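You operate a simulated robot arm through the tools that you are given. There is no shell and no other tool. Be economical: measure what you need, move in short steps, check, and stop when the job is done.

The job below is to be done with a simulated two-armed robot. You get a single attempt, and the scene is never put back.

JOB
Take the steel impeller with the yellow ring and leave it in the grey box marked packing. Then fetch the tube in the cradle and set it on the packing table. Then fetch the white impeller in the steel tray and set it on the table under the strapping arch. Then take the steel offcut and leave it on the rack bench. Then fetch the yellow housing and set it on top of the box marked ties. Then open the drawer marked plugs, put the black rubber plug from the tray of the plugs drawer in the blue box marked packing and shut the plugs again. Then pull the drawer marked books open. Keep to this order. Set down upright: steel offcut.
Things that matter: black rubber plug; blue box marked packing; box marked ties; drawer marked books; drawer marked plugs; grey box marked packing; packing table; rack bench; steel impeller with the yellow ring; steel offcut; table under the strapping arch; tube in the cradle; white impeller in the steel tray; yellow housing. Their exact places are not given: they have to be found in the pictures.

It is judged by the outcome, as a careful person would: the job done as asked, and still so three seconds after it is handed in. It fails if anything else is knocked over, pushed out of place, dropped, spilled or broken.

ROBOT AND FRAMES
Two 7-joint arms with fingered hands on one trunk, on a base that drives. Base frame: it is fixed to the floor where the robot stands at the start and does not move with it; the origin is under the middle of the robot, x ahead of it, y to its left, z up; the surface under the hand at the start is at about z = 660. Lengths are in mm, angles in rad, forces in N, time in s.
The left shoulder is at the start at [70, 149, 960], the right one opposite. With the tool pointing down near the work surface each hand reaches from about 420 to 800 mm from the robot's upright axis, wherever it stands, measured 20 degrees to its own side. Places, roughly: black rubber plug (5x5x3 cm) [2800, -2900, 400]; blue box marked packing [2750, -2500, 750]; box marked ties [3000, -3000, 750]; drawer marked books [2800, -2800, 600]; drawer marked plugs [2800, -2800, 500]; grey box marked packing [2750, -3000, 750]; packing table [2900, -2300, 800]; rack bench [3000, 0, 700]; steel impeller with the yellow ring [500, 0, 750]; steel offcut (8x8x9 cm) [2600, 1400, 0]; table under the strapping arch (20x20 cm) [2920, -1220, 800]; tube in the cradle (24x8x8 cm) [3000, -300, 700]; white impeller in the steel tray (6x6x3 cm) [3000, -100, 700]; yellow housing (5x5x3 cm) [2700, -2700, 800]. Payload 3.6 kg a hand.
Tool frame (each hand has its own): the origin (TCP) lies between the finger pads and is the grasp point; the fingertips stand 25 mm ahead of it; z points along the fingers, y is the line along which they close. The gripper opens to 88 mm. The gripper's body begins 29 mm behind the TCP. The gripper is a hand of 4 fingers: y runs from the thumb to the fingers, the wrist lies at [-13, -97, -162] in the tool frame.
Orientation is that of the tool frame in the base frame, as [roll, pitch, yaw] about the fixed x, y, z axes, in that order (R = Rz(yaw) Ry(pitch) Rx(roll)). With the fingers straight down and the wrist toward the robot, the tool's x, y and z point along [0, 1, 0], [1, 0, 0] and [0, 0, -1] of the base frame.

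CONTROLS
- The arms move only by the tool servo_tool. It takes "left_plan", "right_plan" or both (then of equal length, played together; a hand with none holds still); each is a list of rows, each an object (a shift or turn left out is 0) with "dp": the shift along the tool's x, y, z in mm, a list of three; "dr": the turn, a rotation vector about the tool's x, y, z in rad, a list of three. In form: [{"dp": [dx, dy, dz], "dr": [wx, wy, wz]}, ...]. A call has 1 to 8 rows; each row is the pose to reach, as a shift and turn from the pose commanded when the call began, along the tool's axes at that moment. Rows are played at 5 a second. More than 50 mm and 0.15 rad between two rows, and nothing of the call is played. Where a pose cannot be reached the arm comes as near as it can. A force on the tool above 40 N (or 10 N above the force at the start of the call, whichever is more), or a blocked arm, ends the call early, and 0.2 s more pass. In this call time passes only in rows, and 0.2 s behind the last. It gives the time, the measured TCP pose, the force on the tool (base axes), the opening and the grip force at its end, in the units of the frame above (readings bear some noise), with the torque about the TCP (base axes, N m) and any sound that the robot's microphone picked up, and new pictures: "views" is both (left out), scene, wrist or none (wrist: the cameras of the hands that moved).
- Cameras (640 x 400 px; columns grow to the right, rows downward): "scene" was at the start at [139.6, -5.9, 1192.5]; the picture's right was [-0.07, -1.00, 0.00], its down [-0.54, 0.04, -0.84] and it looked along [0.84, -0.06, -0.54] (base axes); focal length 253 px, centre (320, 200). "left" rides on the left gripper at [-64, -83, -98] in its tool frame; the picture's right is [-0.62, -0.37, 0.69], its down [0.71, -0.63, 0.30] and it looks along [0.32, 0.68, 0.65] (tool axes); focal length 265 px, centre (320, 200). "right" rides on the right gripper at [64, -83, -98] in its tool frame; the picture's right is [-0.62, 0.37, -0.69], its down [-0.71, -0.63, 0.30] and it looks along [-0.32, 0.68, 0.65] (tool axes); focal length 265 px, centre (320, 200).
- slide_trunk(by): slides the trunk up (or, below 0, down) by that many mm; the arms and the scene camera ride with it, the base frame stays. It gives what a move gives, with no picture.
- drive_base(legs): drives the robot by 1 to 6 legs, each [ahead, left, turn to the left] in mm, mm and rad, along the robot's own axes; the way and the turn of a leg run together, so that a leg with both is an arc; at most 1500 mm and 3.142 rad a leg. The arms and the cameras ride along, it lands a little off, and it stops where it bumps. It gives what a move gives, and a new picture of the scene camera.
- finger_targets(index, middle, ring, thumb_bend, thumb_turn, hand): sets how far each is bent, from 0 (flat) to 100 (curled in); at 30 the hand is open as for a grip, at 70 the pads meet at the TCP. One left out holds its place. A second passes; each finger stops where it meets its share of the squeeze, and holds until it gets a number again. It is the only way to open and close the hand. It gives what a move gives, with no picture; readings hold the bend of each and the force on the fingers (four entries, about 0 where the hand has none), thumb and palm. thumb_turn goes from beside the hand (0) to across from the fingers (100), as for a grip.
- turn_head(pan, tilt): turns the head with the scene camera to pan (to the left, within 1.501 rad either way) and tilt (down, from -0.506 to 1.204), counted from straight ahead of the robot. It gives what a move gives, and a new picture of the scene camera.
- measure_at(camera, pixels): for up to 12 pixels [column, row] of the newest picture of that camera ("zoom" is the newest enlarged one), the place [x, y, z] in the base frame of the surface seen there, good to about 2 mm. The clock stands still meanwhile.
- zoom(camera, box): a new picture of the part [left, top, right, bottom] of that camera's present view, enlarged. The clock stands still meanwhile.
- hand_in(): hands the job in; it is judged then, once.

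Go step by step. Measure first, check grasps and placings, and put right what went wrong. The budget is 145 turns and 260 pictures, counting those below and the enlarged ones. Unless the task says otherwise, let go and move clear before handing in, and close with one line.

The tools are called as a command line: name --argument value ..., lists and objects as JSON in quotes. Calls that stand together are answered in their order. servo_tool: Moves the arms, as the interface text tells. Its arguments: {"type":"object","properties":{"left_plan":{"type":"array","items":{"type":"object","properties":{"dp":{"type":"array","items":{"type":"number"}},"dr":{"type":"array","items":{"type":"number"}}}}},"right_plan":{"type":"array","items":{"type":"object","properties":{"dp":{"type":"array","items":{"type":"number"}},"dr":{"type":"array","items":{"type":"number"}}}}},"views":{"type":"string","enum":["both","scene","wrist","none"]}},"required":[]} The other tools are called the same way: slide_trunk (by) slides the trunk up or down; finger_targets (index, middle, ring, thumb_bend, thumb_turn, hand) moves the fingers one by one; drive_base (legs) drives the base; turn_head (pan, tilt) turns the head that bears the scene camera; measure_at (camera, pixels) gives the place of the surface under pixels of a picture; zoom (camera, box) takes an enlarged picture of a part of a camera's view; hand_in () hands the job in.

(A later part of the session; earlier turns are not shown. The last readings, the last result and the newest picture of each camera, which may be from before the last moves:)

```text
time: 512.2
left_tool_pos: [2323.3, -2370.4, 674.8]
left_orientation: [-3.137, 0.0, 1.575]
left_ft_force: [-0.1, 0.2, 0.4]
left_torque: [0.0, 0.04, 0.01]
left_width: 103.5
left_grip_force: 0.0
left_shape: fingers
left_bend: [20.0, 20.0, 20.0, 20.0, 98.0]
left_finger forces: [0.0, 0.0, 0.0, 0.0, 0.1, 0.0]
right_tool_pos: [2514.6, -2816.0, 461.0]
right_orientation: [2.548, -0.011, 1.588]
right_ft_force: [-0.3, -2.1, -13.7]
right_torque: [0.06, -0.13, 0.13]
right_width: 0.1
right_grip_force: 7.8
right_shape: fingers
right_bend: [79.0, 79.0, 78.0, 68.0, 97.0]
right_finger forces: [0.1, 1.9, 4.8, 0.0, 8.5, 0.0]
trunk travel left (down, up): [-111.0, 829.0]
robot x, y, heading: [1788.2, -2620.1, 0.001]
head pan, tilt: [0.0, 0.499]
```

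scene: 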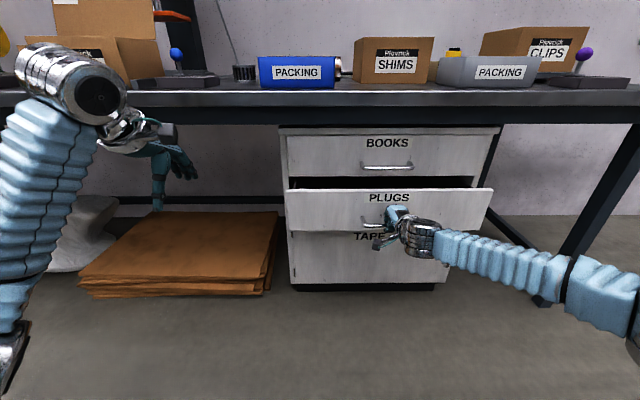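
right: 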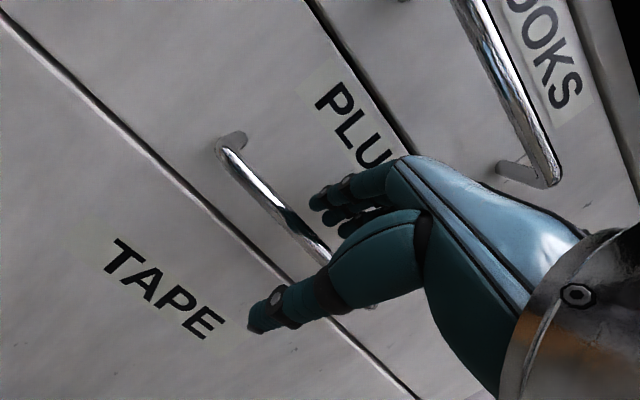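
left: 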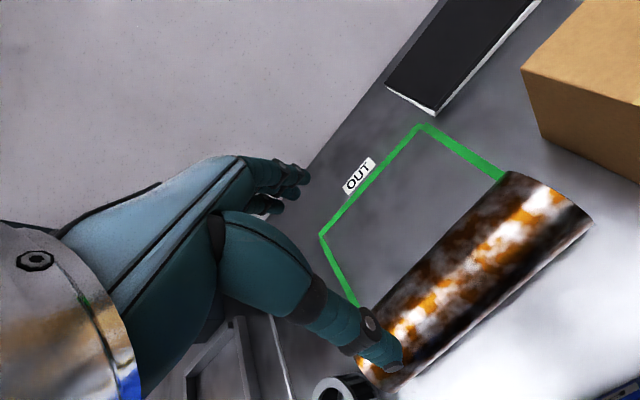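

The drawer is following. Pull 230 mm more.

drive_base --legs '[[-230, 0, 0]]'

turn_head --pan -0.2 --tilt 0.8

```text
time: 515.7
left_tool_pos: [2094.2, -2369.6, 674.7]
left_orientation: [-3.138, -0.002, 1.58]
left_ft_force: [0.8, 1.1, 0.0]
left_torque: [-0.05, -0.01, 0.04]
left_width: 103.4
left_grip_force: 0.1
left_shape: fingers
left_bend: [20.0, 20.0, 20.0, 20.0, 98.0]
left_finger forces: [0.0, 0.0, 0.0, 0.0, 0.0, 0.0]
right_tool_pos: [2287.1, -2814.1, 462.1]
right_orientation: [2.548, -0.011, 1.593]
right_ft_force: [-1.2, -8.4, -10.3]
right_torque: [0.0, -0.1, 0.16]
right_width: 0.0
right_grip_force: 6.6
right_shape: fingers
right_bend: [79.0, 79.0, 78.0, 68.0, 98.0]
right_finger forces: [0.1, 2.0, 4.4, 0.1, 7.2, 0.0]
trunk travel left (down, up): [-111.0, 829.0]
robot x, y, heading: [1552.9, -2618.5, -0.0]
head pan, tilt: [0.0, 0.499]
```

scene: 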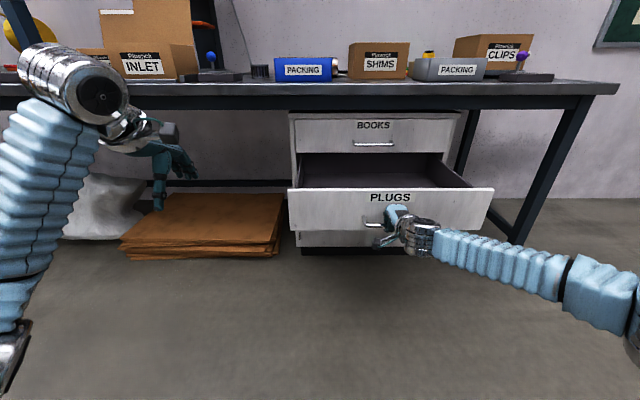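

```text
time: 516.5
left_tool_pos: [2094.8, -2370.8, 675.7]
left_orientation: [-3.139, -0.001, 1.58]
left_ft_force: [-0.4, -0.5, 0.0]
left_torque: [0.01, 0.01, 0.01]
left_width: 103.5
left_grip_force: 0.0
left_shape: fingers
left_bend: [20.0, 20.0, 20.0, 20.0, 98.0]
left_finger forces: [0.0, 0.1, 0.0, 0.0, 0.0, 0.0]
right_tool_pos: [2288.4, -2814.1, 461.3]
right_orientation: [2.549, -0.009, 1.592]
right_ft_force: [-0.2, -3.4, -7.6]
right_torque: [0.03, -0.08, 0.15]
right_width: 0.0
right_grip_force: 5.6
right_shape: fingers
right_bend: [79.0, 79.0, 79.0, 68.0, 97.0]
right_finger forces: [0.0, 1.6, 4.1, 0.1, 6.0, 0.1]
trunk travel left (down, up): [-111.0, 829.0]
robot x, y, heading: [1557.7, -2621.0, -0.0]
head pan, tilt: [-0.201, 0.799]
```

scene: 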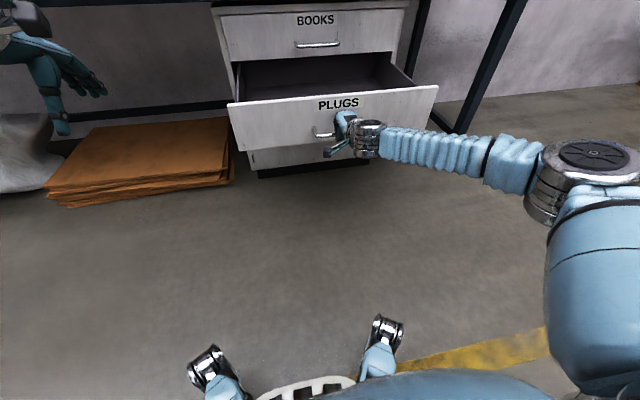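

Opened about 285 mm. Release, back out the way I came, and raise the trunk to look in.

finger_targets --hand "right" --index 38 --middle 38 --ring 38 --thumb_bend 36

servo_tool --right_plan '[{"dp": [0, 2, -25]}, {"dp": [0, 4, -50]}, {"dp": [0, 5, -75]}, {"dp": [0, 5, -100]}]' --views "wrist"

slide_trunk --by 330

turn_head --pan -0.3 --tilt 0.75

```text
time: 517.5
left_tool_pos: [2094.4, -2369.8, 675.9]
left_orientation: [-3.141, 0.0, 1.581]
left_ft_force: [0.9, 0.0, 0.6]
left_torque: [0.03, 0.01, 0.0]
left_width: 103.3
left_grip_force: 0.1
left_shape: fingers
left_bend: [20.0, 20.0, 20.0, 20.0, 98.0]
left_finger forces: [0.0, 0.0, 0.0, 0.1, 0.0, 0.1]
right_tool_pos: [2288.0, -2813.1, 464.4]
right_orientation: [2.545, -0.009, 1.59]
right_ft_force: [0.4, -0.7, -0.2]
right_torque: [-0.01, 0.02, 0.03]
right_width: 69.2
right_grip_force: 0.0
right_shape: fingers
right_bend: [38.0, 38.0, 38.0, 36.0, 98.0]
right_finger forces: [0.0, 0.1, 0.0, 0.0, 0.0, 0.0]
trunk travel left (down, up): [-111.0, 829.0]
robot x, y, heading: [1557.0, -2623.5, 0.001]
head pan, tilt: [-0.201, 0.799]
```

```text
time: 518.5
left_tool_pos: [2093.4, -2369.5, 676.4]
left_orientation: [3.141, 0.0, 1.58]
left_ft_force: [-0.9, 0.1, -0.7]
left_torque: [0.0, -0.03, -0.01]
left_width: 103.7
left_grip_force: 0.0
left_shape: fingers
left_bend: [20.0, 20.0, 20.0, 20.0, 98.0]
left_finger forces: [0.1, 0.1, 0.1, 0.0, 0.0, 0.0]
right_tool_pos: [2233.9, -2814.8, 548.6]
right_orientation: [2.546, -0.007, 1.59]
right_ft_force: [-0.2, -0.4, -0.6]
right_torque: [0.03, 0.01, -0.01]
right_width: 69.4
right_grip_force: 0.1
right_shape: fingers
right_bend: [38.0, 38.0, 38.0, 36.0, 98.0]
right_finger forces: [0.0, 0.0, 0.1, 0.0, 0.0, 0.0]
trunk travel left (down, up): [-111.0, 829.0]
robot x, y, heading: [1556.1, -2622.4, 0.0]
head pan, tilt: [-0.201, 0.799]
```

right: 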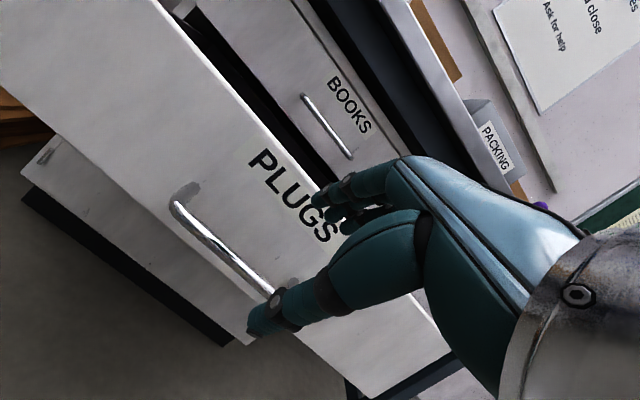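

```text
time: 521.8
left_tool_pos: [2094.3, -2368.5, 1005.2]
left_orientation: [-3.14, 0.0, 1.579]
left_ft_force: [-0.1, -0.6, -0.8]
left_torque: [0.0, 0.02, 0.03]
left_width: 103.2
left_grip_force: 0.1
left_shape: fingers
left_bend: [20.0, 20.0, 20.0, 20.0, 98.0]
left_finger forces: [0.0, 0.1, 0.0, 0.0, 0.0, 0.1]
right_tool_pos: [2234.3, -2816.0, 877.8]
right_orientation: [2.546, -0.008, 1.592]
right_ft_force: [-0.6, 0.5, 0.0]
right_torque: [0.01, 0.04, 0.02]
right_width: 69.5
right_grip_force: 0.0
right_shape: fingers
right_bend: [38.0, 38.0, 38.0, 36.0, 98.0]
right_finger forces: [0.0, 0.1, 0.0, 0.1, 0.1, 0.0]
trunk travel left (down, up): [-441.0, 499.0]
robot x, y, heading: [1555.0, -2618.0, 0.001]
head pan, tilt: [-0.201, 0.799]
```

```text
time: 522.4
left_tool_pos: [2093.3, -2368.9, 1005.3]
left_orientation: [-3.141, 0.001, 1.58]
left_ft_force: [0.7, 0.4, -0.4]
left_torque: [0.0, 0.01, -0.02]
left_width: 103.3
left_grip_force: 0.0
left_shape: fingers
left_bend: [20.0, 20.0, 20.0, 20.0, 98.0]
left_finger forces: [0.1, 0.0, 0.0, 0.1, 0.0, 0.0]
right_tool_pos: [2234.3, -2814.9, 879.5]
right_orientation: [2.547, -0.009, 1.591]
right_ft_force: [-0.1, 0.3, -0.4]
right_torque: [0.01, 0.0, -0.02]
right_width: 69.4
right_grip_force: 0.1
right_shape: fingers
right_bend: [38.0, 38.0, 38.0, 36.0, 98.0]
right_finger forces: [0.0, 0.0, 0.0, 0.1, 0.0, 0.0]
trunk travel left (down, up): [-441.0, 499.0]
robot x, y, heading: [1555.9, -2621.5, 0.006]
head pan, tilt: [-0.3, 0.75]
```

scene: 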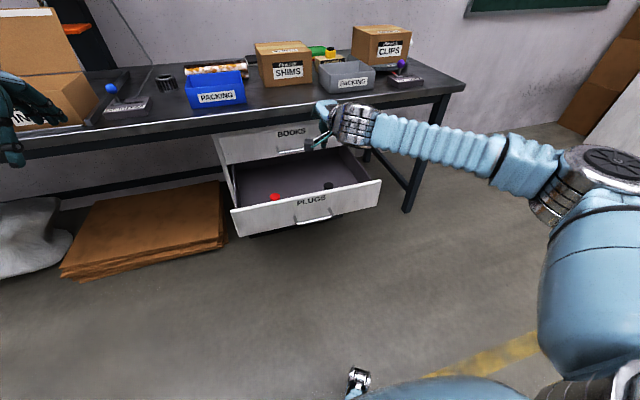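

In the drawer: a red plug (275,198) and a black one (328,186). Zooming.

zoom --camera "scene" --box '[220, 130, 390, 240]'

measure_at --camera "scene" --pixels '[[328, 186], [328, 183], [325, 187], [332, 187], [275, 197], [340, 182], [380, 180], [232, 210], [300, 185], [315, 218], [290, 140]]'

```text
3.64 times, centred on (305, 185) of scene
```

zoom: 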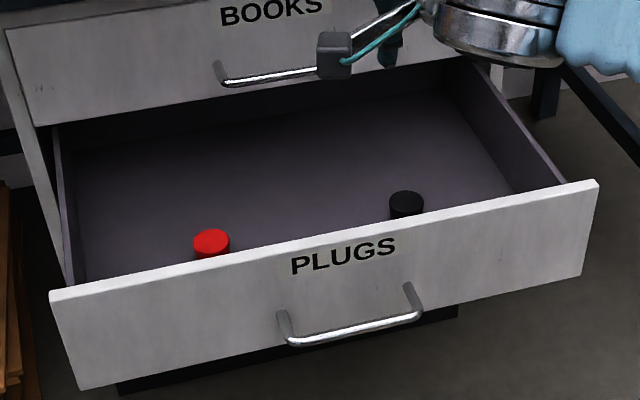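

```text
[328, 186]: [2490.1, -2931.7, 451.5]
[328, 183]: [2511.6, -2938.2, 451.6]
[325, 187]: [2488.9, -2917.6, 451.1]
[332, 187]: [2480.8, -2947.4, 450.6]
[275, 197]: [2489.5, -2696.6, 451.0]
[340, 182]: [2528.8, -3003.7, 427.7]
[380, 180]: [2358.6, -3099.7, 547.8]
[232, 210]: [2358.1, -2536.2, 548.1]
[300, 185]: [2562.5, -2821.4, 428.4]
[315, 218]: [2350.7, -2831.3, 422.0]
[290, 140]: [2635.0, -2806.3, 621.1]
```

Plug centre about (2493,-2933), top z 451. Straighten the right hand, then drive up so it is over the drawer.

servo_tool --right_plan '[{"dp": [0, -10, -5], "dr": [0.14, 0, 0]}, {"dp": [0, -20, -10], "dr": [0.28, 0, 0]}, {"dp": [0, -30, -15], "dr": [0.42, 0, 0]}, {"dp": [0, -40, -20], "dr": [0.56, 0, 0]}, {"dp": [0, -50, -25], "dr": [0.595, 0, 0]}]' --views "none"

drive_base --legs '[[0, -110, -0.005], [320, 0, 0]]'

turn_head --pan -0.35 --tilt 1.0

```text
time: 523.6
left_tool_pos: [2093.9, -2369.6, 1007.0]
left_orientation: [-3.141, 0.0, 1.58]
left_ft_force: [0.0, -0.9, -0.4]
left_torque: [0.0, -0.01, -0.01]
left_width: 103.5
left_grip_force: 0.0
left_shape: fingers
left_bend: [20.0, 20.0, 20.0, 20.0, 98.0]
left_finger forces: [0.0, 0.0, 0.0, 0.0, 0.0, 0.1]
right_tool_pos: [2179.2, -2817.1, 871.9]
right_orientation: [3.14, -0.009, 1.591]
right_ft_force: [0.4, 0.3, 0.0]
right_torque: [0.03, -0.03, -0.04]
right_width: 69.7
right_grip_force: 0.0
right_shape: fingers
right_bend: [38.0, 38.0, 38.0, 36.0, 98.0]
right_finger forces: [0.0, 0.0, 0.0, 0.1, 0.0, 0.0]
trunk travel left (down, up): [-441.0, 499.0]
robot x, y, heading: [1555.4, -2620.9, 0.001]
head pan, tilt: [-0.3, 0.75]
```

```text
time: 530.0
left_tool_pos: [2417.1, -2484.8, 1006.3]
left_orientation: [-3.138, 0.0, 1.57]
left_ft_force: [0.0, 0.2, 1.1]
left_torque: [-0.01, -0.01, -0.02]
left_width: 103.5
left_grip_force: 0.1
left_shape: fingers
left_bend: [20.0, 20.0, 20.0, 20.0, 98.0]
left_finger forces: [0.1, 0.1, 0.0, 0.0, 0.1, 0.0]
right_tool_pos: [2499.1, -2934.1, 871.2]
right_orientation: [3.141, -0.01, 1.585]
right_ft_force: [-0.6, 0.2, 0.4]
right_torque: [-0.01, 0.04, -0.01]
right_width: 69.5
right_grip_force: 0.0
right_shape: fingers
right_bend: [38.0, 38.0, 38.0, 36.0, 98.0]
right_finger forces: [0.0, 0.0, 0.1, 0.0, 0.0, 0.0]
trunk travel left (down, up): [-441.0, 499.0]
robot x, y, heading: [1879.1, -2731.8, -0.004]
head pan, tilt: [-0.3, 0.75]
```

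scene: 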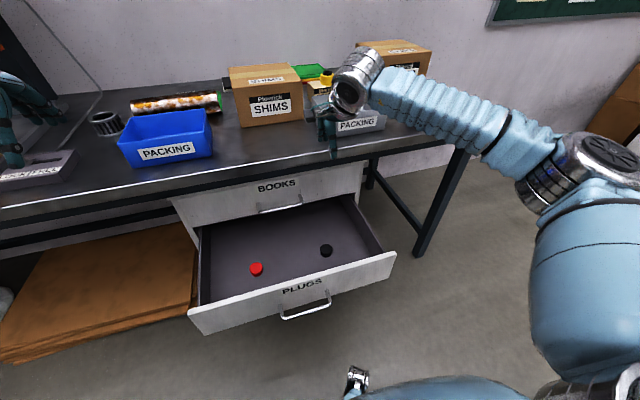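

```text
time: 530.7
left_tool_pos: [2418.4, -2484.7, 1006.0]
left_orientation: [3.141, 0.001, 1.571]
left_ft_force: [1.2, 0.4, 0.3]
left_torque: [-0.02, -0.02, 0.03]
left_width: 103.5
left_grip_force: 0.1
left_shape: fingers
left_bend: [20.0, 20.0, 20.0, 20.0, 98.0]
left_finger forces: [0.1, 0.0, 0.0, 0.1, 0.0, 0.1]
right_tool_pos: [2498.9, -2933.2, 872.0]
right_orientation: [3.141, -0.009, 1.582]
right_ft_force: [0.1, 0.1, 0.2]
right_torque: [0.01, -0.01, -0.01]
right_width: 69.4
right_grip_force: 0.1
right_shape: fingers
right_bend: [38.0, 38.0, 38.0, 36.0, 98.0]
right_finger forces: [0.0, 0.0, 0.0, 0.0, 0.1, 0.1]
trunk travel left (down, up): [-441.0, 499.0]
robot x, y, heading: [1879.6, -2735.7, -0.007]
head pan, tilt: [-0.351, 1.0]
```

scene: 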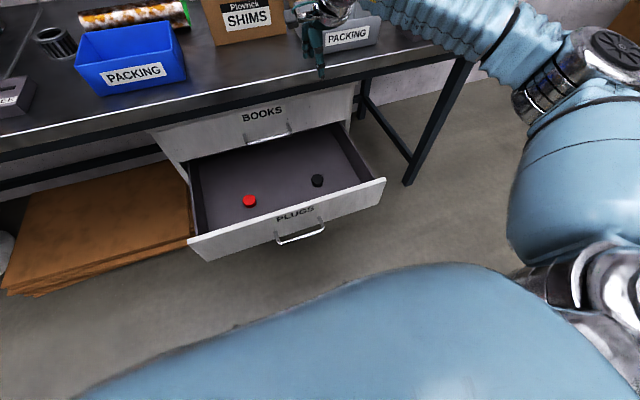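

zoom --camera "scene" --box '[270, 150, 366, 210]'

measure_at --camera "scene" --pixels '[[317, 177], [312, 178], [322, 178], [317, 174], [317, 181], [318, 186], [335, 180], [300, 185], [340, 195]]'

```text
6.67 times, centred on (318, 180) of scene
```

zoom: 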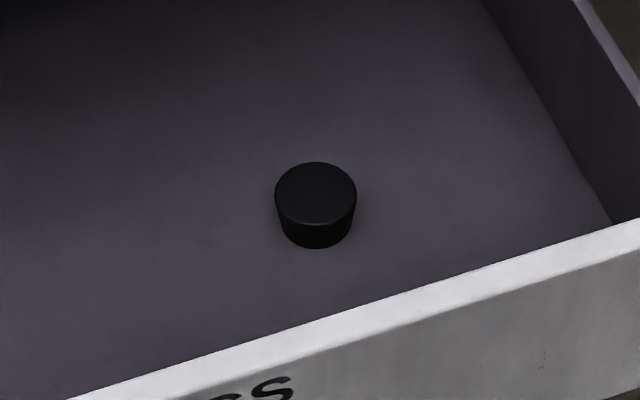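

```text
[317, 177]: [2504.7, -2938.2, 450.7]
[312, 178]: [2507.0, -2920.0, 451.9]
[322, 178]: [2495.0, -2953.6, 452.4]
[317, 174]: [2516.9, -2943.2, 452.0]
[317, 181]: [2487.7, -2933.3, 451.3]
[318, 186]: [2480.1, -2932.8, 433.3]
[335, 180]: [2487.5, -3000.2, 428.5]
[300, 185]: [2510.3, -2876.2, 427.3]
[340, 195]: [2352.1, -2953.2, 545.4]
```

Plug centre (2496,-2936), 40 mm wide, floor 427, top 451. Lower the trunk 100 and descend.

slide_trunk --by -100

servo_tool --right_plan '[{"dp": [-3, -5, 35]}, {"dp": [-3, -5, 75]}, {"dp": [-3, -5, 115]}, {"dp": [-3, -5, 155]}, {"dp": [-3, -4, 195]}, {"dp": [-3, -3, 235]}, {"dp": [-3, -3, 265]}]' --views "both"

```text
time: 532.0
left_tool_pos: [2417.0, -2485.7, 906.6]
left_orientation: [-3.14, 0.0, 1.571]
left_ft_force: [0.8, -0.5, 0.0]
left_torque: [0.06, 0.0, -0.04]
left_width: 103.6
left_grip_force: 0.0
left_shape: fingers
left_bend: [20.0, 20.0, 20.0, 20.0, 98.0]
left_finger forces: [0.0, 0.1, 0.0, 0.1, 0.0, 0.0]
right_tool_pos: [2500.1, -2934.0, 771.5]
right_orientation: [3.14, -0.009, 1.582]
right_ft_force: [0.3, -0.3, -0.8]
right_torque: [-0.01, 0.01, 0.01]
right_width: 69.5
right_grip_force: 0.1
right_shape: fingers
right_bend: [38.0, 38.0, 38.0, 36.0, 98.0]
right_finger forces: [0.0, 0.0, 0.0, 0.1, 0.0, 0.0]
trunk travel left (down, up): [-341.0, 599.0]
robot x, y, heading: [1876.1, -2732.4, -0.001]
head pan, tilt: [-0.351, 1.0]
```

```text
time: 533.6
left_tool_pos: [2417.5, -2485.1, 905.6]
left_orientation: [-3.141, 0.0, 1.57]
left_ft_force: [-0.4, -0.3, -0.3]
left_torque: [0.0, 0.0, -0.02]
left_width: 103.6
left_grip_force: 0.1
left_shape: fingers
left_bend: [20.0, 20.0, 20.0, 20.0, 98.0]
left_finger forces: [0.0, 0.0, 0.0, 0.0, 0.0, 0.0]
right_tool_pos: [2499.1, -2934.7, 504.9]
right_orientation: [-3.141, -0.007, 1.582]
right_ft_force: [0.5, -0.5, -0.9]
right_torque: [0.0, 0.0, -0.04]
right_width: 69.5
right_grip_force: 0.0
right_shape: fingers
right_bend: [38.0, 38.0, 38.0, 36.0, 98.0]
right_finger forces: [0.0, 0.0, 0.1, 0.0, 0.1, 0.0]
trunk travel left (down, up): [-341.0, 599.0]
robot x, y, heading: [1880.2, -2733.8, -0.005]
head pan, tilt: [-0.351, 1.0]
```

scene: 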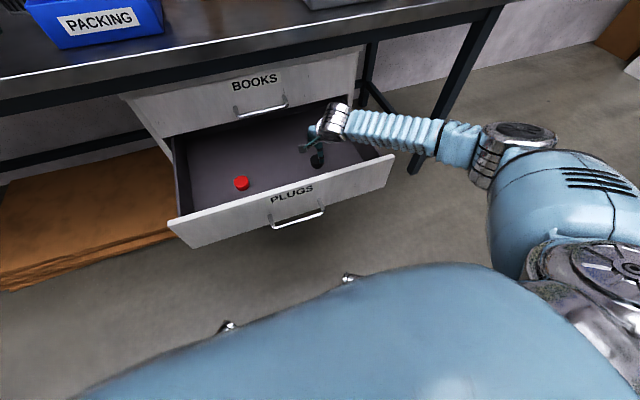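
right: 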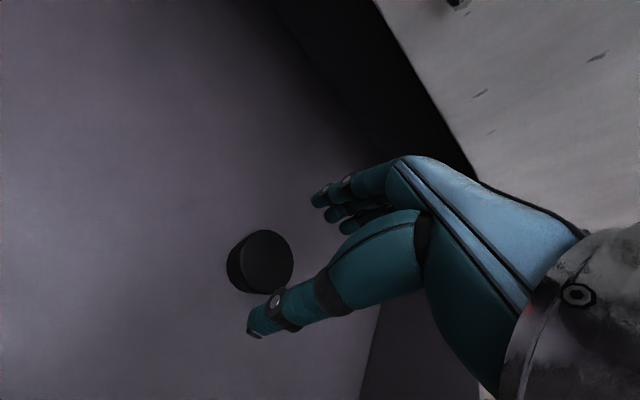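

Aligned. Check forearm height over the drawer front, then descend the last 50.

measure_at --camera "scene" --pixels '[[370, 140], [400, 143], [435, 150], [345, 133], [420, 115], [392, 158]]'

servo_tool --right_plan '[{"dp": [0, -3, 25]}, {"dp": [0, -3, 42]}, {"dp": [0, -3, 49]}]' --views "wrist"

```text
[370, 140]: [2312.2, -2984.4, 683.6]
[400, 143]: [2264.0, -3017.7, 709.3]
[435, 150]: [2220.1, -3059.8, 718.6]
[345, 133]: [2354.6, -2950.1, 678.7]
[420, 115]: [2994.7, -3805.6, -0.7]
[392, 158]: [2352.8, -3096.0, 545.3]
```

```text
time: 534.5
left_tool_pos: [2419.2, -2487.0, 905.9]
left_orientation: [-3.141, 0.0, 1.57]
left_ft_force: [-0.4, -0.3, -0.6]
left_torque: [0.0, -0.04, 0.02]
left_width: 103.8
left_grip_force: 0.0
left_shape: fingers
left_bend: [20.0, 20.0, 20.0, 20.0, 98.0]
left_finger forces: [0.0, 0.0, 0.0, 0.0, 0.0, 0.0]
right_tool_pos: [2494.2, -2933.2, 457.6]
right_orientation: [-3.141, -0.01, 1.584]
right_ft_force: [-0.4, 0.0, 0.1]
right_torque: [-0.02, -0.01, -0.02]
right_width: 69.4
right_grip_force: 0.2
right_shape: fingers
right_bend: [38.0, 38.0, 38.0, 36.0, 98.0]
right_finger forces: [0.0, 0.1, 0.0, 0.0, 0.0, 0.0]
trunk travel left (down, up): [-341.0, 599.0]
robot x, y, heading: [1878.1, -2732.9, -0.007]
head pan, tilt: [-0.351, 1.0]
```

right: 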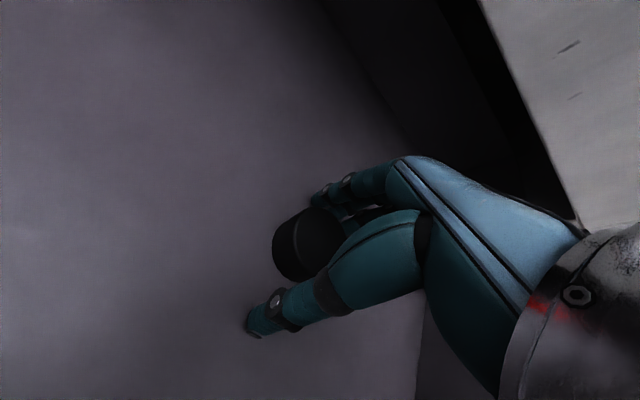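

Closing on the plug and lifting straight up.

finger_targets --hand "right" --index 74 --middle 74 --ring 74 --thumb_bend 74

servo_tool --right_plan '[{"dp": [0, 0, -20]}, {"dp": [0, 0, -60]}, {"dp": [0, 0, -100]}, {"dp": [0, 0, -140]}, {"dp": [0, 0, -180]}, {"dp": [0, 0, -220]}, {"dp": [0, 0, -260]}, {"dp": [0, -10, -300]}]' --views "wrist"

```text
time: 535.5
left_tool_pos: [2418.2, -2485.4, 906.7]
left_orientation: [-3.142, -0.001, 1.57]
left_ft_force: [0.5, 0.3, -0.4]
left_torque: [0.01, 0.01, 0.0]
left_width: 103.4
left_grip_force: 0.0
left_shape: fingers
left_bend: [20.0, 20.0, 20.0, 20.0, 98.0]
left_finger forces: [0.0, 0.0, 0.0, 0.0, 0.0, 0.0]
right_tool_pos: [2495.3, -2933.9, 456.5]
right_orientation: [-3.141, -0.008, 1.584]
right_ft_force: [0.0, 0.3, 0.2]
right_torque: [0.05, -0.02, -0.03]
right_width: 29.3
right_grip_force: 23.1
right_shape: fingers
right_bend: [71.0, 62.0, 73.0, 55.0, 93.0]
right_finger forces: [9.9, 9.9, 3.2, 0.0, 23.5, 0.0]
trunk travel left (down, up): [-341.0, 599.0]
robot x, y, heading: [1878.7, -2732.4, -0.003]
head pan, tilt: [-0.351, 1.0]
```

```text
time: 537.2
left_tool_pos: [2416.7, -2485.2, 905.4]
left_orientation: [-3.141, 0.001, 1.572]
left_ft_force: [-0.4, 0.2, 0.3]
left_torque: [-0.01, 0.01, 0.02]
left_width: 103.4
left_grip_force: 0.0
left_shape: fingers
left_bend: [20.0, 20.0, 20.0, 20.0, 98.0]
left_finger forces: [0.0, 0.1, 0.0, 0.0, 0.0, 0.1]
right_tool_pos: [2484.8, -2936.2, 759.3]
right_orientation: [-3.141, -0.006, 1.583]
right_ft_force: [0.1, -0.6, 0.1]
right_torque: [-0.01, 0.03, -0.03]
right_width: 29.4
right_grip_force: 23.3
right_shape: fingers
right_bend: [71.0, 62.0, 73.0, 55.0, 93.0]
right_finger forces: [9.9, 9.6, 3.5, 0.0, 23.2, 0.0]
trunk travel left (down, up): [-341.0, 599.0]
robot x, y, heading: [1879.3, -2734.6, -0.005]
head pan, tilt: [-0.351, 1.0]
```

right: 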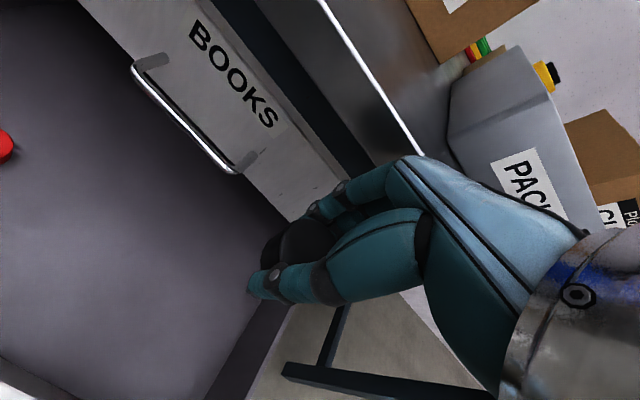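

Plug held. Raise trunk 250, drive left of the open drawer, then forward a bit.

slide_trunk --by 255

drive_base --legs '[[0, 495, 0.005]]'

turn_head --pan 0.0 --tilt 0.6

```text
time: 539.9
left_tool_pos: [2417.7, -2486.2, 1160.2]
left_orientation: [-3.139, 0.0, 1.571]
left_ft_force: [-0.5, -0.1, 0.3]
left_torque: [0.0, -0.01, -0.01]
left_width: 103.4
left_grip_force: 0.1
left_shape: fingers
left_bend: [20.0, 20.0, 20.0, 20.0, 98.0]
left_finger forces: [0.0, 0.0, 0.0, 0.0, 0.0, 0.1]
right_tool_pos: [2484.6, -2936.0, 1013.3]
right_orientation: [-3.141, -0.008, 1.583]
right_ft_force: [-0.5, -0.3, -0.1]
right_torque: [-0.01, -0.01, -0.01]
right_width: 29.3
right_grip_force: 22.8
right_shape: fingers
right_bend: [71.0, 62.0, 73.0, 55.0, 93.0]
right_finger forces: [9.8, 9.6, 3.5, 0.0, 23.0, 0.0]
trunk travel left (down, up): [-596.0, 344.0]
robot x, y, heading: [1879.9, -2737.0, -0.007]
head pan, tilt: [-0.351, 1.0]
```

```text
time: 546.6
left_tool_pos: [2419.0, -1989.5, 1161.0]
left_orientation: [-3.14, 0.002, 1.577]
left_ft_force: [0.4, 0.4, 0.1]
left_torque: [0.0, 0.02, -0.02]
left_width: 103.5
left_grip_force: 0.1
left_shape: fingers
left_bend: [20.0, 20.0, 20.0, 20.0, 98.0]
left_finger forces: [0.0, 0.0, 0.1, 0.1, 0.0, 0.0]
right_tool_pos: [2487.6, -2439.1, 1013.1]
right_orientation: [3.141, -0.011, 1.591]
right_ft_force: [0.1, 0.3, -0.7]
right_torque: [-0.02, 0.0, -0.02]
right_width: 29.1
right_grip_force: 22.8
right_shape: fingers
right_bend: [71.0, 62.0, 73.0, 55.0, 93.0]
right_finger forces: [9.9, 9.5, 3.6, 0.0, 23.2, 0.0]
trunk travel left (down, up): [-596.0, 344.0]
robot x, y, heading: [1879.8, -2242.2, 0.002]
head pan, tilt: [-0.351, 1.0]
```

scene: 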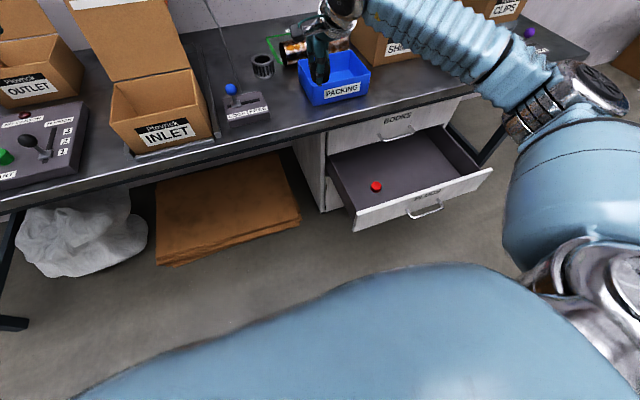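

```text
time: 547.5
left_tool_pos: [2417.4, -1989.4, 1161.1]
left_orientation: [3.141, -0.001, 1.578]
left_ft_force: [-0.3, -0.9, -0.3]
left_torque: [-0.02, -0.01, 0.0]
left_width: 103.5
left_grip_force: 0.0
left_shape: fingers
left_bend: [20.0, 20.0, 20.0, 20.0, 98.0]
left_finger forces: [0.1, 0.0, 0.0, 0.0, 0.1, 0.0]
right_tool_pos: [2487.5, -2439.9, 1012.9]
right_orientation: [-3.141, -0.009, 1.59]
right_ft_force: [-0.1, 0.3, -0.2]
right_torque: [0.02, 0.0, -0.01]
right_width: 29.0
right_grip_force: 23.7
right_shape: fingers
right_bend: [71.0, 62.0, 73.0, 55.0, 93.0]
right_finger forces: [10.0, 9.5, 3.5, 0.0, 23.1, 0.1]
trunk travel left (down, up): [-596.0, 344.0]
robot x, y, heading: [1880.0, -2242.2, 0.001]
head pan, tilt: [0.0, 0.6]
```

scene: 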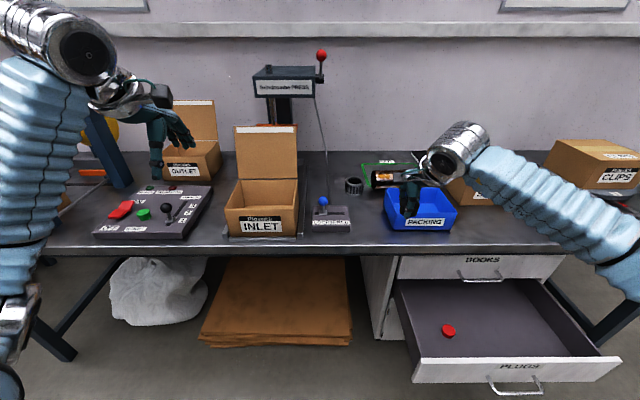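

Clear ahead. Drive forward 170 and move the plug over the blue box centre (2698,-2570).

drive_base --legs '[[170, 0, 0]]'

turn_head --pan -0.35 --tilt 0.75

servo_tool --right_plan '[{"dp": [-43, 13, 0]}, {"dp": [-86, 26, 0]}, {"dp": [-128, 38, 0]}, {"dp": [-128, 38, 45]}, {"dp": [-128, 38, 85]}]' --views "both"

```text
time: 550.3
left_tool_pos: [2586.5, -1990.0, 1160.9]
left_orientation: [-3.142, -0.003, 1.579]
left_ft_force: [-0.1, -0.3, -0.1]
left_torque: [0.02, 0.01, 0.0]
left_width: 103.5
left_grip_force: 0.1
left_shape: fingers
left_bend: [20.0, 20.0, 20.0, 20.0, 98.0]
left_finger forces: [0.0, 0.0, 0.0, 0.0, 0.0, 0.1]
right_tool_pos: [2657.3, -2439.8, 1014.2]
right_orientation: [3.141, -0.009, 1.591]
right_ft_force: [-0.3, 0.1, -0.1]
right_torque: [0.01, -0.01, 0.01]
right_width: 28.8
right_grip_force: 23.4
right_shape: fingers
right_bend: [71.0, 62.0, 73.0, 55.0, 93.0]
right_finger forces: [10.1, 9.5, 3.8, 0.1, 23.1, 0.1]
trunk travel left (down, up): [-596.0, 344.0]
robot x, y, heading: [2052.4, -2239.5, 0.003]
head pan, tilt: [0.0, 0.6]
```

scene: 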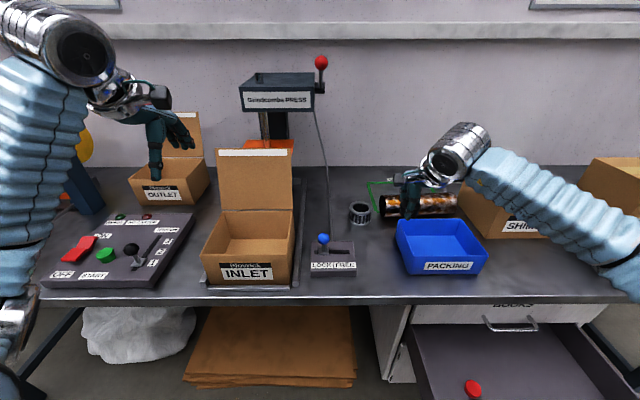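

```text
time: 551.1
left_tool_pos: [2588.1, -1987.5, 1160.6]
left_orientation: [-3.139, -0.001, 1.577]
left_ft_force: [0.4, 0.4, -0.6]
left_torque: [0.0, 0.0, 0.01]
left_width: 103.5
left_grip_force: 0.0
left_shape: fingers
left_bend: [20.0, 20.0, 20.0, 20.0, 98.0]
left_finger forces: [0.0, 0.0, 0.0, 0.1, 0.1, 0.1]
right_tool_pos: [2658.3, -2438.9, 1014.2]
right_orientation: [-3.142, -0.008, 1.59]
right_ft_force: [0.8, -0.4, 0.0]
right_torque: [-0.01, -0.01, -0.01]
right_width: 28.9
right_grip_force: 23.2
right_shape: fingers
right_bend: [71.0, 62.0, 73.0, 55.0, 93.0]
right_finger forces: [10.0, 9.4, 3.7, 0.0, 23.2, 0.0]
trunk travel left (down, up): [-596.0, 344.0]
robot x, y, heading: [2054.6, -2238.4, 0.003]
head pan, tilt: [-0.351, 0.75]
```

scene: 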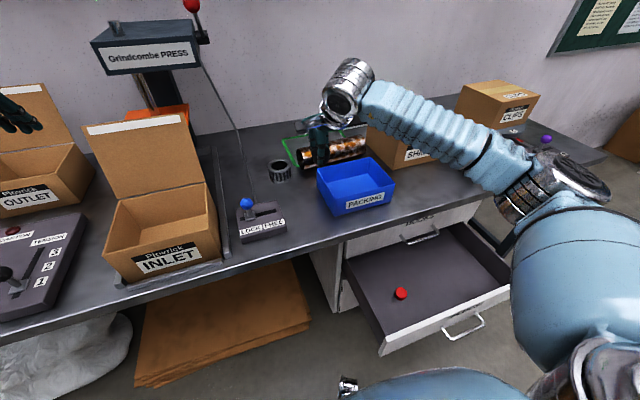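

```text
time: 552.4
left_tool_pos: [2588.2, -1988.3, 1159.9]
left_orientation: [-3.141, 0.001, 1.579]
left_ft_force: [0.8, 0.0, 0.0]
left_torque: [-0.03, -0.01, 0.0]
left_width: 103.6
left_grip_force: 0.0
left_shape: fingers
left_bend: [20.0, 20.0, 20.0, 20.0, 98.0]
left_finger forces: [0.1, 0.1, 0.0, 0.1, 0.1, 0.1]
right_tool_pos: [2699.2, -2565.8, 926.2]
right_orientation: [-3.141, -0.008, 1.59]
right_ft_force: [-1.3, -0.2, -0.8]
right_torque: [0.03, 0.01, -0.02]
right_width: 28.8
right_grip_force: 23.4
right_shape: fingers
right_bend: [71.0, 62.0, 73.0, 55.0, 93.0]
right_finger forces: [10.0, 9.3, 3.8, 0.0, 22.9, 0.1]
trunk travel left (down, up): [-596.0, 344.0]
robot x, y, heading: [2054.8, -2240.9, -0.0]
head pan, tilt: [-0.351, 0.75]
```

scene: 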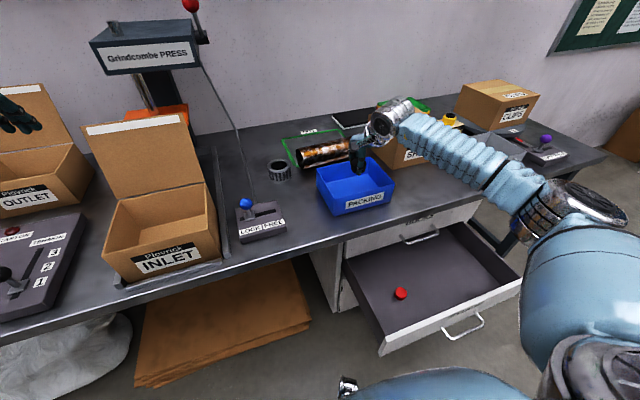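
right: 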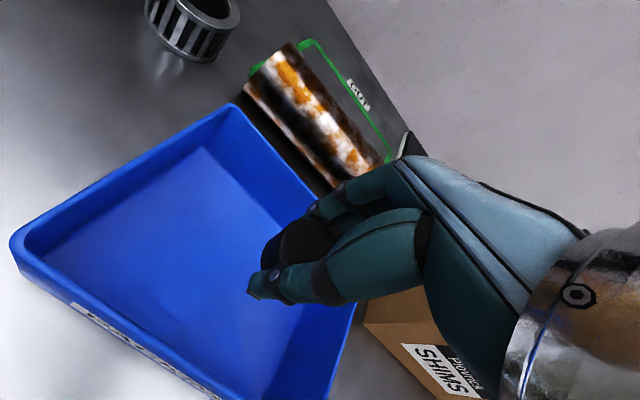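

Over the box centre. Lowering to z 840.

servo_tool --right_plan '[{"dp": [0, 0, 40]}, {"dp": [0, 0, 70]}, {"dp": [0, 0, 83]}, {"dp": [0, 0, 87]}]' --views "wrist"

finger_targets --hand "right" --index 42 --middle 42 --ring 42 --thumb_bend 40

servo_tool --right_plan '[{"dp": [0, 0, -40]}, {"dp": [0, 0, -85]}, {"dp": [0, 0, -130]}, {"dp": [0, 0, -175]}, {"dp": [0, -40, -190]}, {"dp": [0, -85, -190]}]' --views "both"

```text
time: 553.4
left_tool_pos: [2587.9, -1988.8, 1160.1]
left_orientation: [-3.141, 0.0, 1.58]
left_ft_force: [0.2, 0.0, -0.4]
left_torque: [-0.01, 0.03, -0.01]
left_width: 103.3
left_grip_force: 0.1
left_shape: fingers
left_bend: [20.0, 20.0, 20.0, 20.0, 98.0]
left_finger forces: [0.1, 0.1, 0.0, 0.0, 0.1, 0.1]
right_tool_pos: [2699.2, -2566.2, 840.5]
right_orientation: [3.141, -0.009, 1.589]
right_ft_force: [0.7, 0.6, -1.6]
right_torque: [-0.04, 0.01, 0.03]
right_width: 29.1
right_grip_force: 22.6
right_shape: fingers
right_bend: [71.0, 62.0, 73.0, 55.0, 93.0]
right_finger forces: [10.0, 9.3, 3.8, 0.0, 22.9, 0.0]
trunk travel left (down, up): [-596.0, 344.0]
robot x, y, heading: [2054.0, -2240.1, 0.001]
head pan, tilt: [-0.351, 0.75]
```

right: 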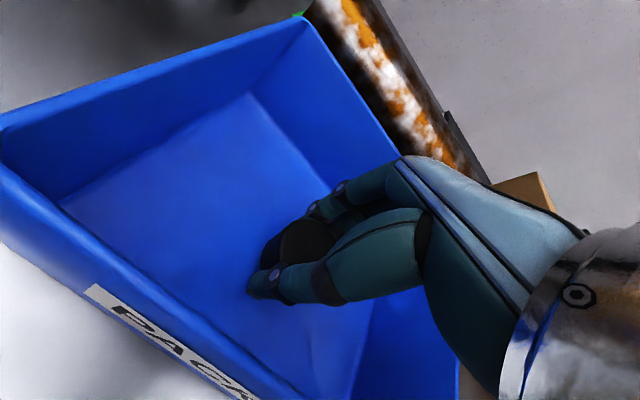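

```text
time: 554.4
left_tool_pos: [2587.5, -1987.3, 1160.5]
left_orientation: [-3.141, 0.0, 1.58]
left_ft_force: [0.2, -0.4, 0.0]
left_torque: [0.03, 0.0, 0.01]
left_width: 103.4
left_grip_force: 0.0
left_shape: fingers
left_bend: [20.0, 20.0, 20.0, 20.0, 98.0]
left_finger forces: [0.0, 0.0, 0.1, 0.1, 0.0, 0.0]
right_tool_pos: [2699.1, -2565.5, 841.5]
right_orientation: [3.141, -0.008, 1.59]
right_ft_force: [0.7, -0.7, 0.8]
right_torque: [0.03, 0.01, 0.01]
right_width: 61.0
right_grip_force: 0.1
right_shape: fingers
right_bend: [42.0, 42.0, 42.0, 40.0, 97.0]
right_finger forces: [0.0, 0.0, 0.0, 0.0, 0.0, 0.0]
trunk travel left (down, up): [-596.0, 344.0]
robot x, y, heading: [2056.6, -2244.9, 0.001]
head pan, tilt: [-0.351, 0.75]
```

```text
time: 555.8
left_tool_pos: [2585.2, -1989.9, 1161.4]
left_orientation: [3.14, 0.0, 1.581]
left_ft_force: [0.2, 0.3, 0.0]
left_torque: [-0.02, -0.01, -0.04]
left_width: 103.4
left_grip_force: 0.1
left_shape: fingers
left_bend: [20.0, 20.0, 20.0, 20.0, 98.0]
left_finger forces: [0.0, 0.0, 0.0, 0.1, 0.0, 0.0]
right_tool_pos: [2611.1, -2568.8, 1032.2]
right_orientation: [3.141, -0.01, 1.59]
right_ft_force: [-0.7, 0.1, 0.6]
right_torque: [-0.03, -0.03, 0.01]
right_width: 60.8
right_grip_force: 0.2
right_shape: fingers
right_bend: [42.0, 42.0, 42.0, 40.0, 97.0]
right_finger forces: [0.0, 0.0, 0.0, 0.0, 0.1, 0.0]
trunk travel left (down, up): [-596.0, 344.0]
robot x, y, heading: [2053.5, -2241.4, 0.004]
head pan, tilt: [-0.351, 0.75]
```

scene: 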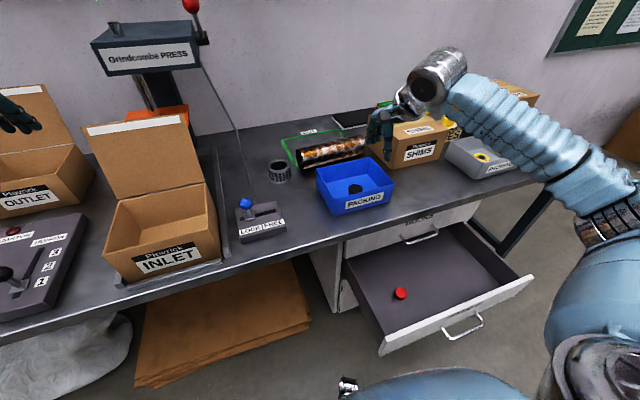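
right: 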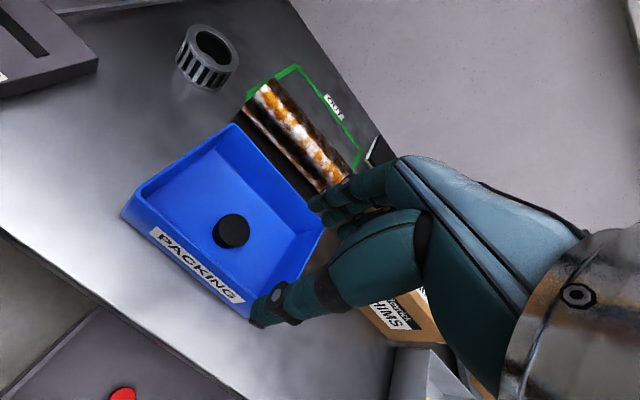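

Plug is in the blue box. Now go round to the drawer's front with a closed fist to push it shut on its right part (y≈-2945), clear of the handle.

drive_base --legs '[[-375, 0, 0], [0, -504, 0]]'

finger_targets --hand "right" --index 75 --middle 75 --ring 75 --thumb_bend 68

slide_trunk --by -255

servo_tool --right_plan '[{"dp": [30, 5, 35]}, {"dp": [60, 10, 72]}, {"dp": [90, 15, 109]}, {"dp": [115, 20, 146]}, {"dp": [125, 25, 186]}, {"dp": [128, 30, 226]}, {"dp": [128, 32, 266]}, {"dp": [128, 32, 295]}]' --views "both"

```text
time: 567.8
left_tool_pos: [2214.5, -2508.4, 1162.0]
left_orientation: [3.142, 0.0, 1.58]
left_ft_force: [-0.8, -0.1, -0.1]
left_torque: [-0.01, 0.03, 0.01]
left_width: 103.5
left_grip_force: 0.0
left_shape: fingers
left_bend: [20.0, 20.0, 20.0, 20.0, 98.0]
left_finger forces: [0.0, 0.1, 0.0, 0.0, 0.0, 0.1]
right_tool_pos: [2241.4, -3088.6, 1031.8]
right_orientation: [-3.141, -0.008, 1.593]
right_ft_force: [-0.1, -0.1, -0.5]
right_torque: [-0.01, 0.01, 0.01]
right_width: 61.0
right_grip_force: 0.0
right_shape: fingers
right_bend: [42.0, 42.0, 42.0, 40.0, 97.0]
right_finger forces: [0.0, 0.0, 0.1, 0.0, 0.0, 0.1]
trunk travel left (down, up): [-596.0, 344.0]
robot x, y, heading: [1682.5, -2763.7, 0.004]
head pan, tilt: [-0.351, 0.75]
```

scene: 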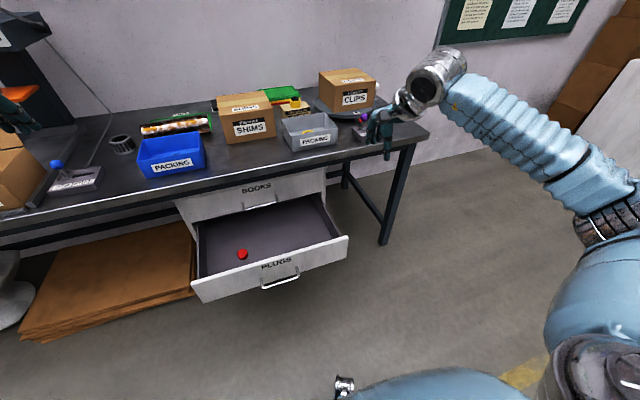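

```text
time: 568.8
left_tool_pos: [2214.1, -2509.5, 1161.1]
left_orientation: [-3.139, 0.001, 1.581]
left_ft_force: [0.6, -0.6, 0.7]
left_torque: [-0.03, -0.01, 0.02]
left_width: 103.6
left_grip_force: 0.1
left_shape: fingers
left_bend: [20.0, 20.0, 20.0, 20.0, 98.0]
left_finger forces: [0.0, 0.1, 0.0, 0.0, 0.1, 0.1]
right_tool_pos: [2241.1, -3088.3, 1031.3]
right_orientation: [3.141, -0.007, 1.59]
right_ft_force: [0.4, -0.1, 0.8]
right_torque: [0.0, 0.01, 0.03]
right_width: 0.2
right_grip_force: 0.0
right_shape: fingers
right_bend: [75.0, 75.0, 75.0, 67.0, 97.0]
right_finger forces: [0.0, 0.0, 0.1, 0.0, 0.0, 0.0]
trunk travel left (down, up): [-596.0, 344.0]
robot x, y, heading: [1679.2, -2761.9, 0.002]
head pan, tilt: [-0.351, 0.75]
```

```text
time: 571.4
left_tool_pos: [2215.3, -2509.0, 905.9]
left_orientation: [-3.139, 0.002, 1.581]
left_ft_force: [0.1, -0.5, 0.1]
left_torque: [0.01, 0.01, -0.01]
left_width: 103.4
left_grip_force: 0.0
left_shape: fingers
left_bend: [20.0, 20.0, 20.0, 20.0, 98.0]
left_finger forces: [0.1, 0.1, 0.0, 0.0, 0.1, 0.1]
right_tool_pos: [2241.9, -3088.0, 776.3]
right_orientation: [-3.141, -0.008, 1.594]
right_ft_force: [1.0, -0.7, -0.7]
right_torque: [0.0, 0.01, 0.01]
right_width: 0.0
right_grip_force: 0.0
right_shape: fingers
right_bend: [75.0, 75.0, 75.0, 67.0, 97.0]
right_finger forces: [0.0, 0.0, 0.0, 0.0, 0.0, 0.0]
trunk travel left (down, up): [-341.0, 599.0]
robot x, y, heading: [1683.4, -2759.3, 0.008]
head pan, tilt: [-0.351, 0.75]
```

```text
time: 573.2
left_tool_pos: [2214.3, -2508.5, 906.4]
left_orientation: [3.141, -0.001, 1.582]
left_ft_force: [-0.3, -0.6, 0.4]
left_torque: [0.01, 0.01, -0.01]
left_width: 103.6
left_grip_force: 0.0
left_shape: fingers
left_bend: [20.0, 20.0, 20.0, 20.0, 98.0]
left_finger forces: [0.1, 0.0, 0.0, 0.0, 0.0, 0.1]
right_tool_pos: [2270.8, -2956.4, 482.1]
right_orientation: [-3.141, -0.01, 1.594]
right_ft_force: [0.9, -0.2, -0.9]
right_torque: [-0.02, 0.03, -0.02]
right_width: 0.0
right_grip_force: 0.2
right_shape: fingers
right_bend: [75.0, 75.0, 75.0, 67.0, 97.0]
right_finger forces: [0.0, 0.1, 0.0, 0.0, 0.0, 0.0]
trunk travel left (down, up): [-341.0, 599.0]
robot x, y, heading: [1683.6, -2760.9, 0.003]
head pan, tilt: [-0.351, 0.75]
```

scene: 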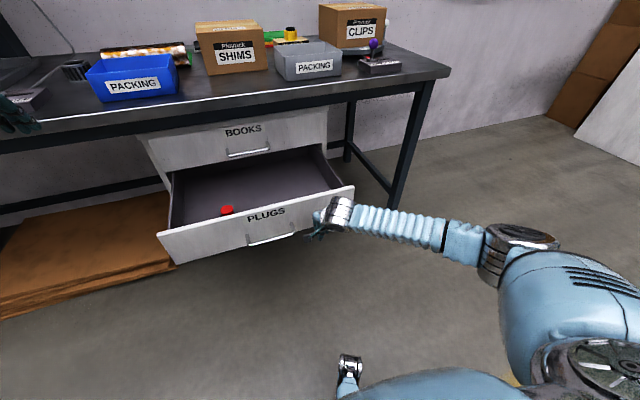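
right: 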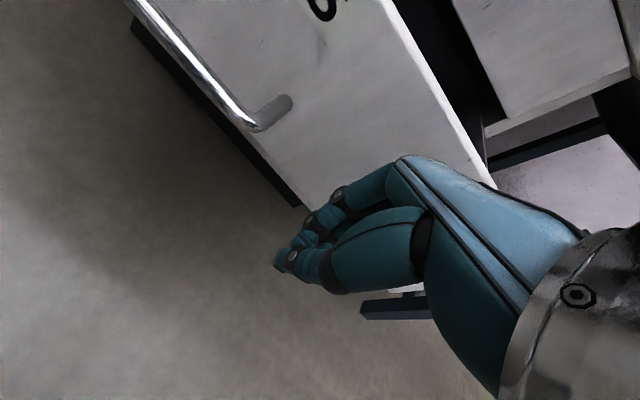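

Fist is in front of the drawer's right part. Push by driving 290 forward.

drive_base --legs '[[290, 0, 0]]'

measure_at --camera "scene" --pixels '[[200, 215], [240, 185], [260, 230], [200, 180]]'

```text
time: 577.5
left_tool_pos: [2503.5, -2508.1, 906.4]
left_orientation: [-3.14, 0.001, 1.581]
left_ft_force: [0.9, -0.4, 0.1]
left_torque: [-0.04, -0.01, -0.02]
left_width: 103.2
left_grip_force: 0.1
left_shape: fingers
left_bend: [20.0, 20.0, 20.0, 20.0, 98.0]
left_finger forces: [0.0, 0.1, 0.0, 0.1, 0.1, 0.0]
right_tool_pos: [2557.1, -2956.9, 482.2]
right_orientation: [-3.141, -0.008, 1.592]
right_ft_force: [0.4, -0.2, -0.2]
right_torque: [0.01, 0.02, -0.01]
right_width: 0.0
right_grip_force: 0.1
right_shape: fingers
right_bend: [75.0, 75.0, 75.0, 67.0, 97.0]
right_finger forces: [0.0, 0.0, 0.0, 0.1, 0.0, 0.0]
trunk travel left (down, up): [-341.0, 599.0]
robot x, y, heading: [1969.3, -2760.2, 0.0]
head pan, tilt: [-0.351, 0.75]
```

scene: 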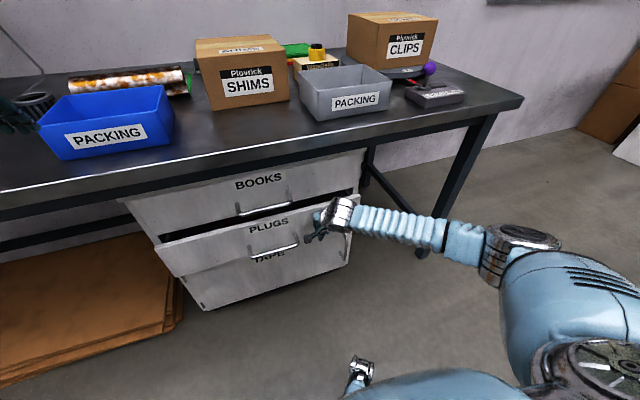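

```text
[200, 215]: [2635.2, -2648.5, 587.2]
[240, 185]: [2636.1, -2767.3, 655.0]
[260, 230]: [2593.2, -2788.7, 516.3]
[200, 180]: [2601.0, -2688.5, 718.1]
```

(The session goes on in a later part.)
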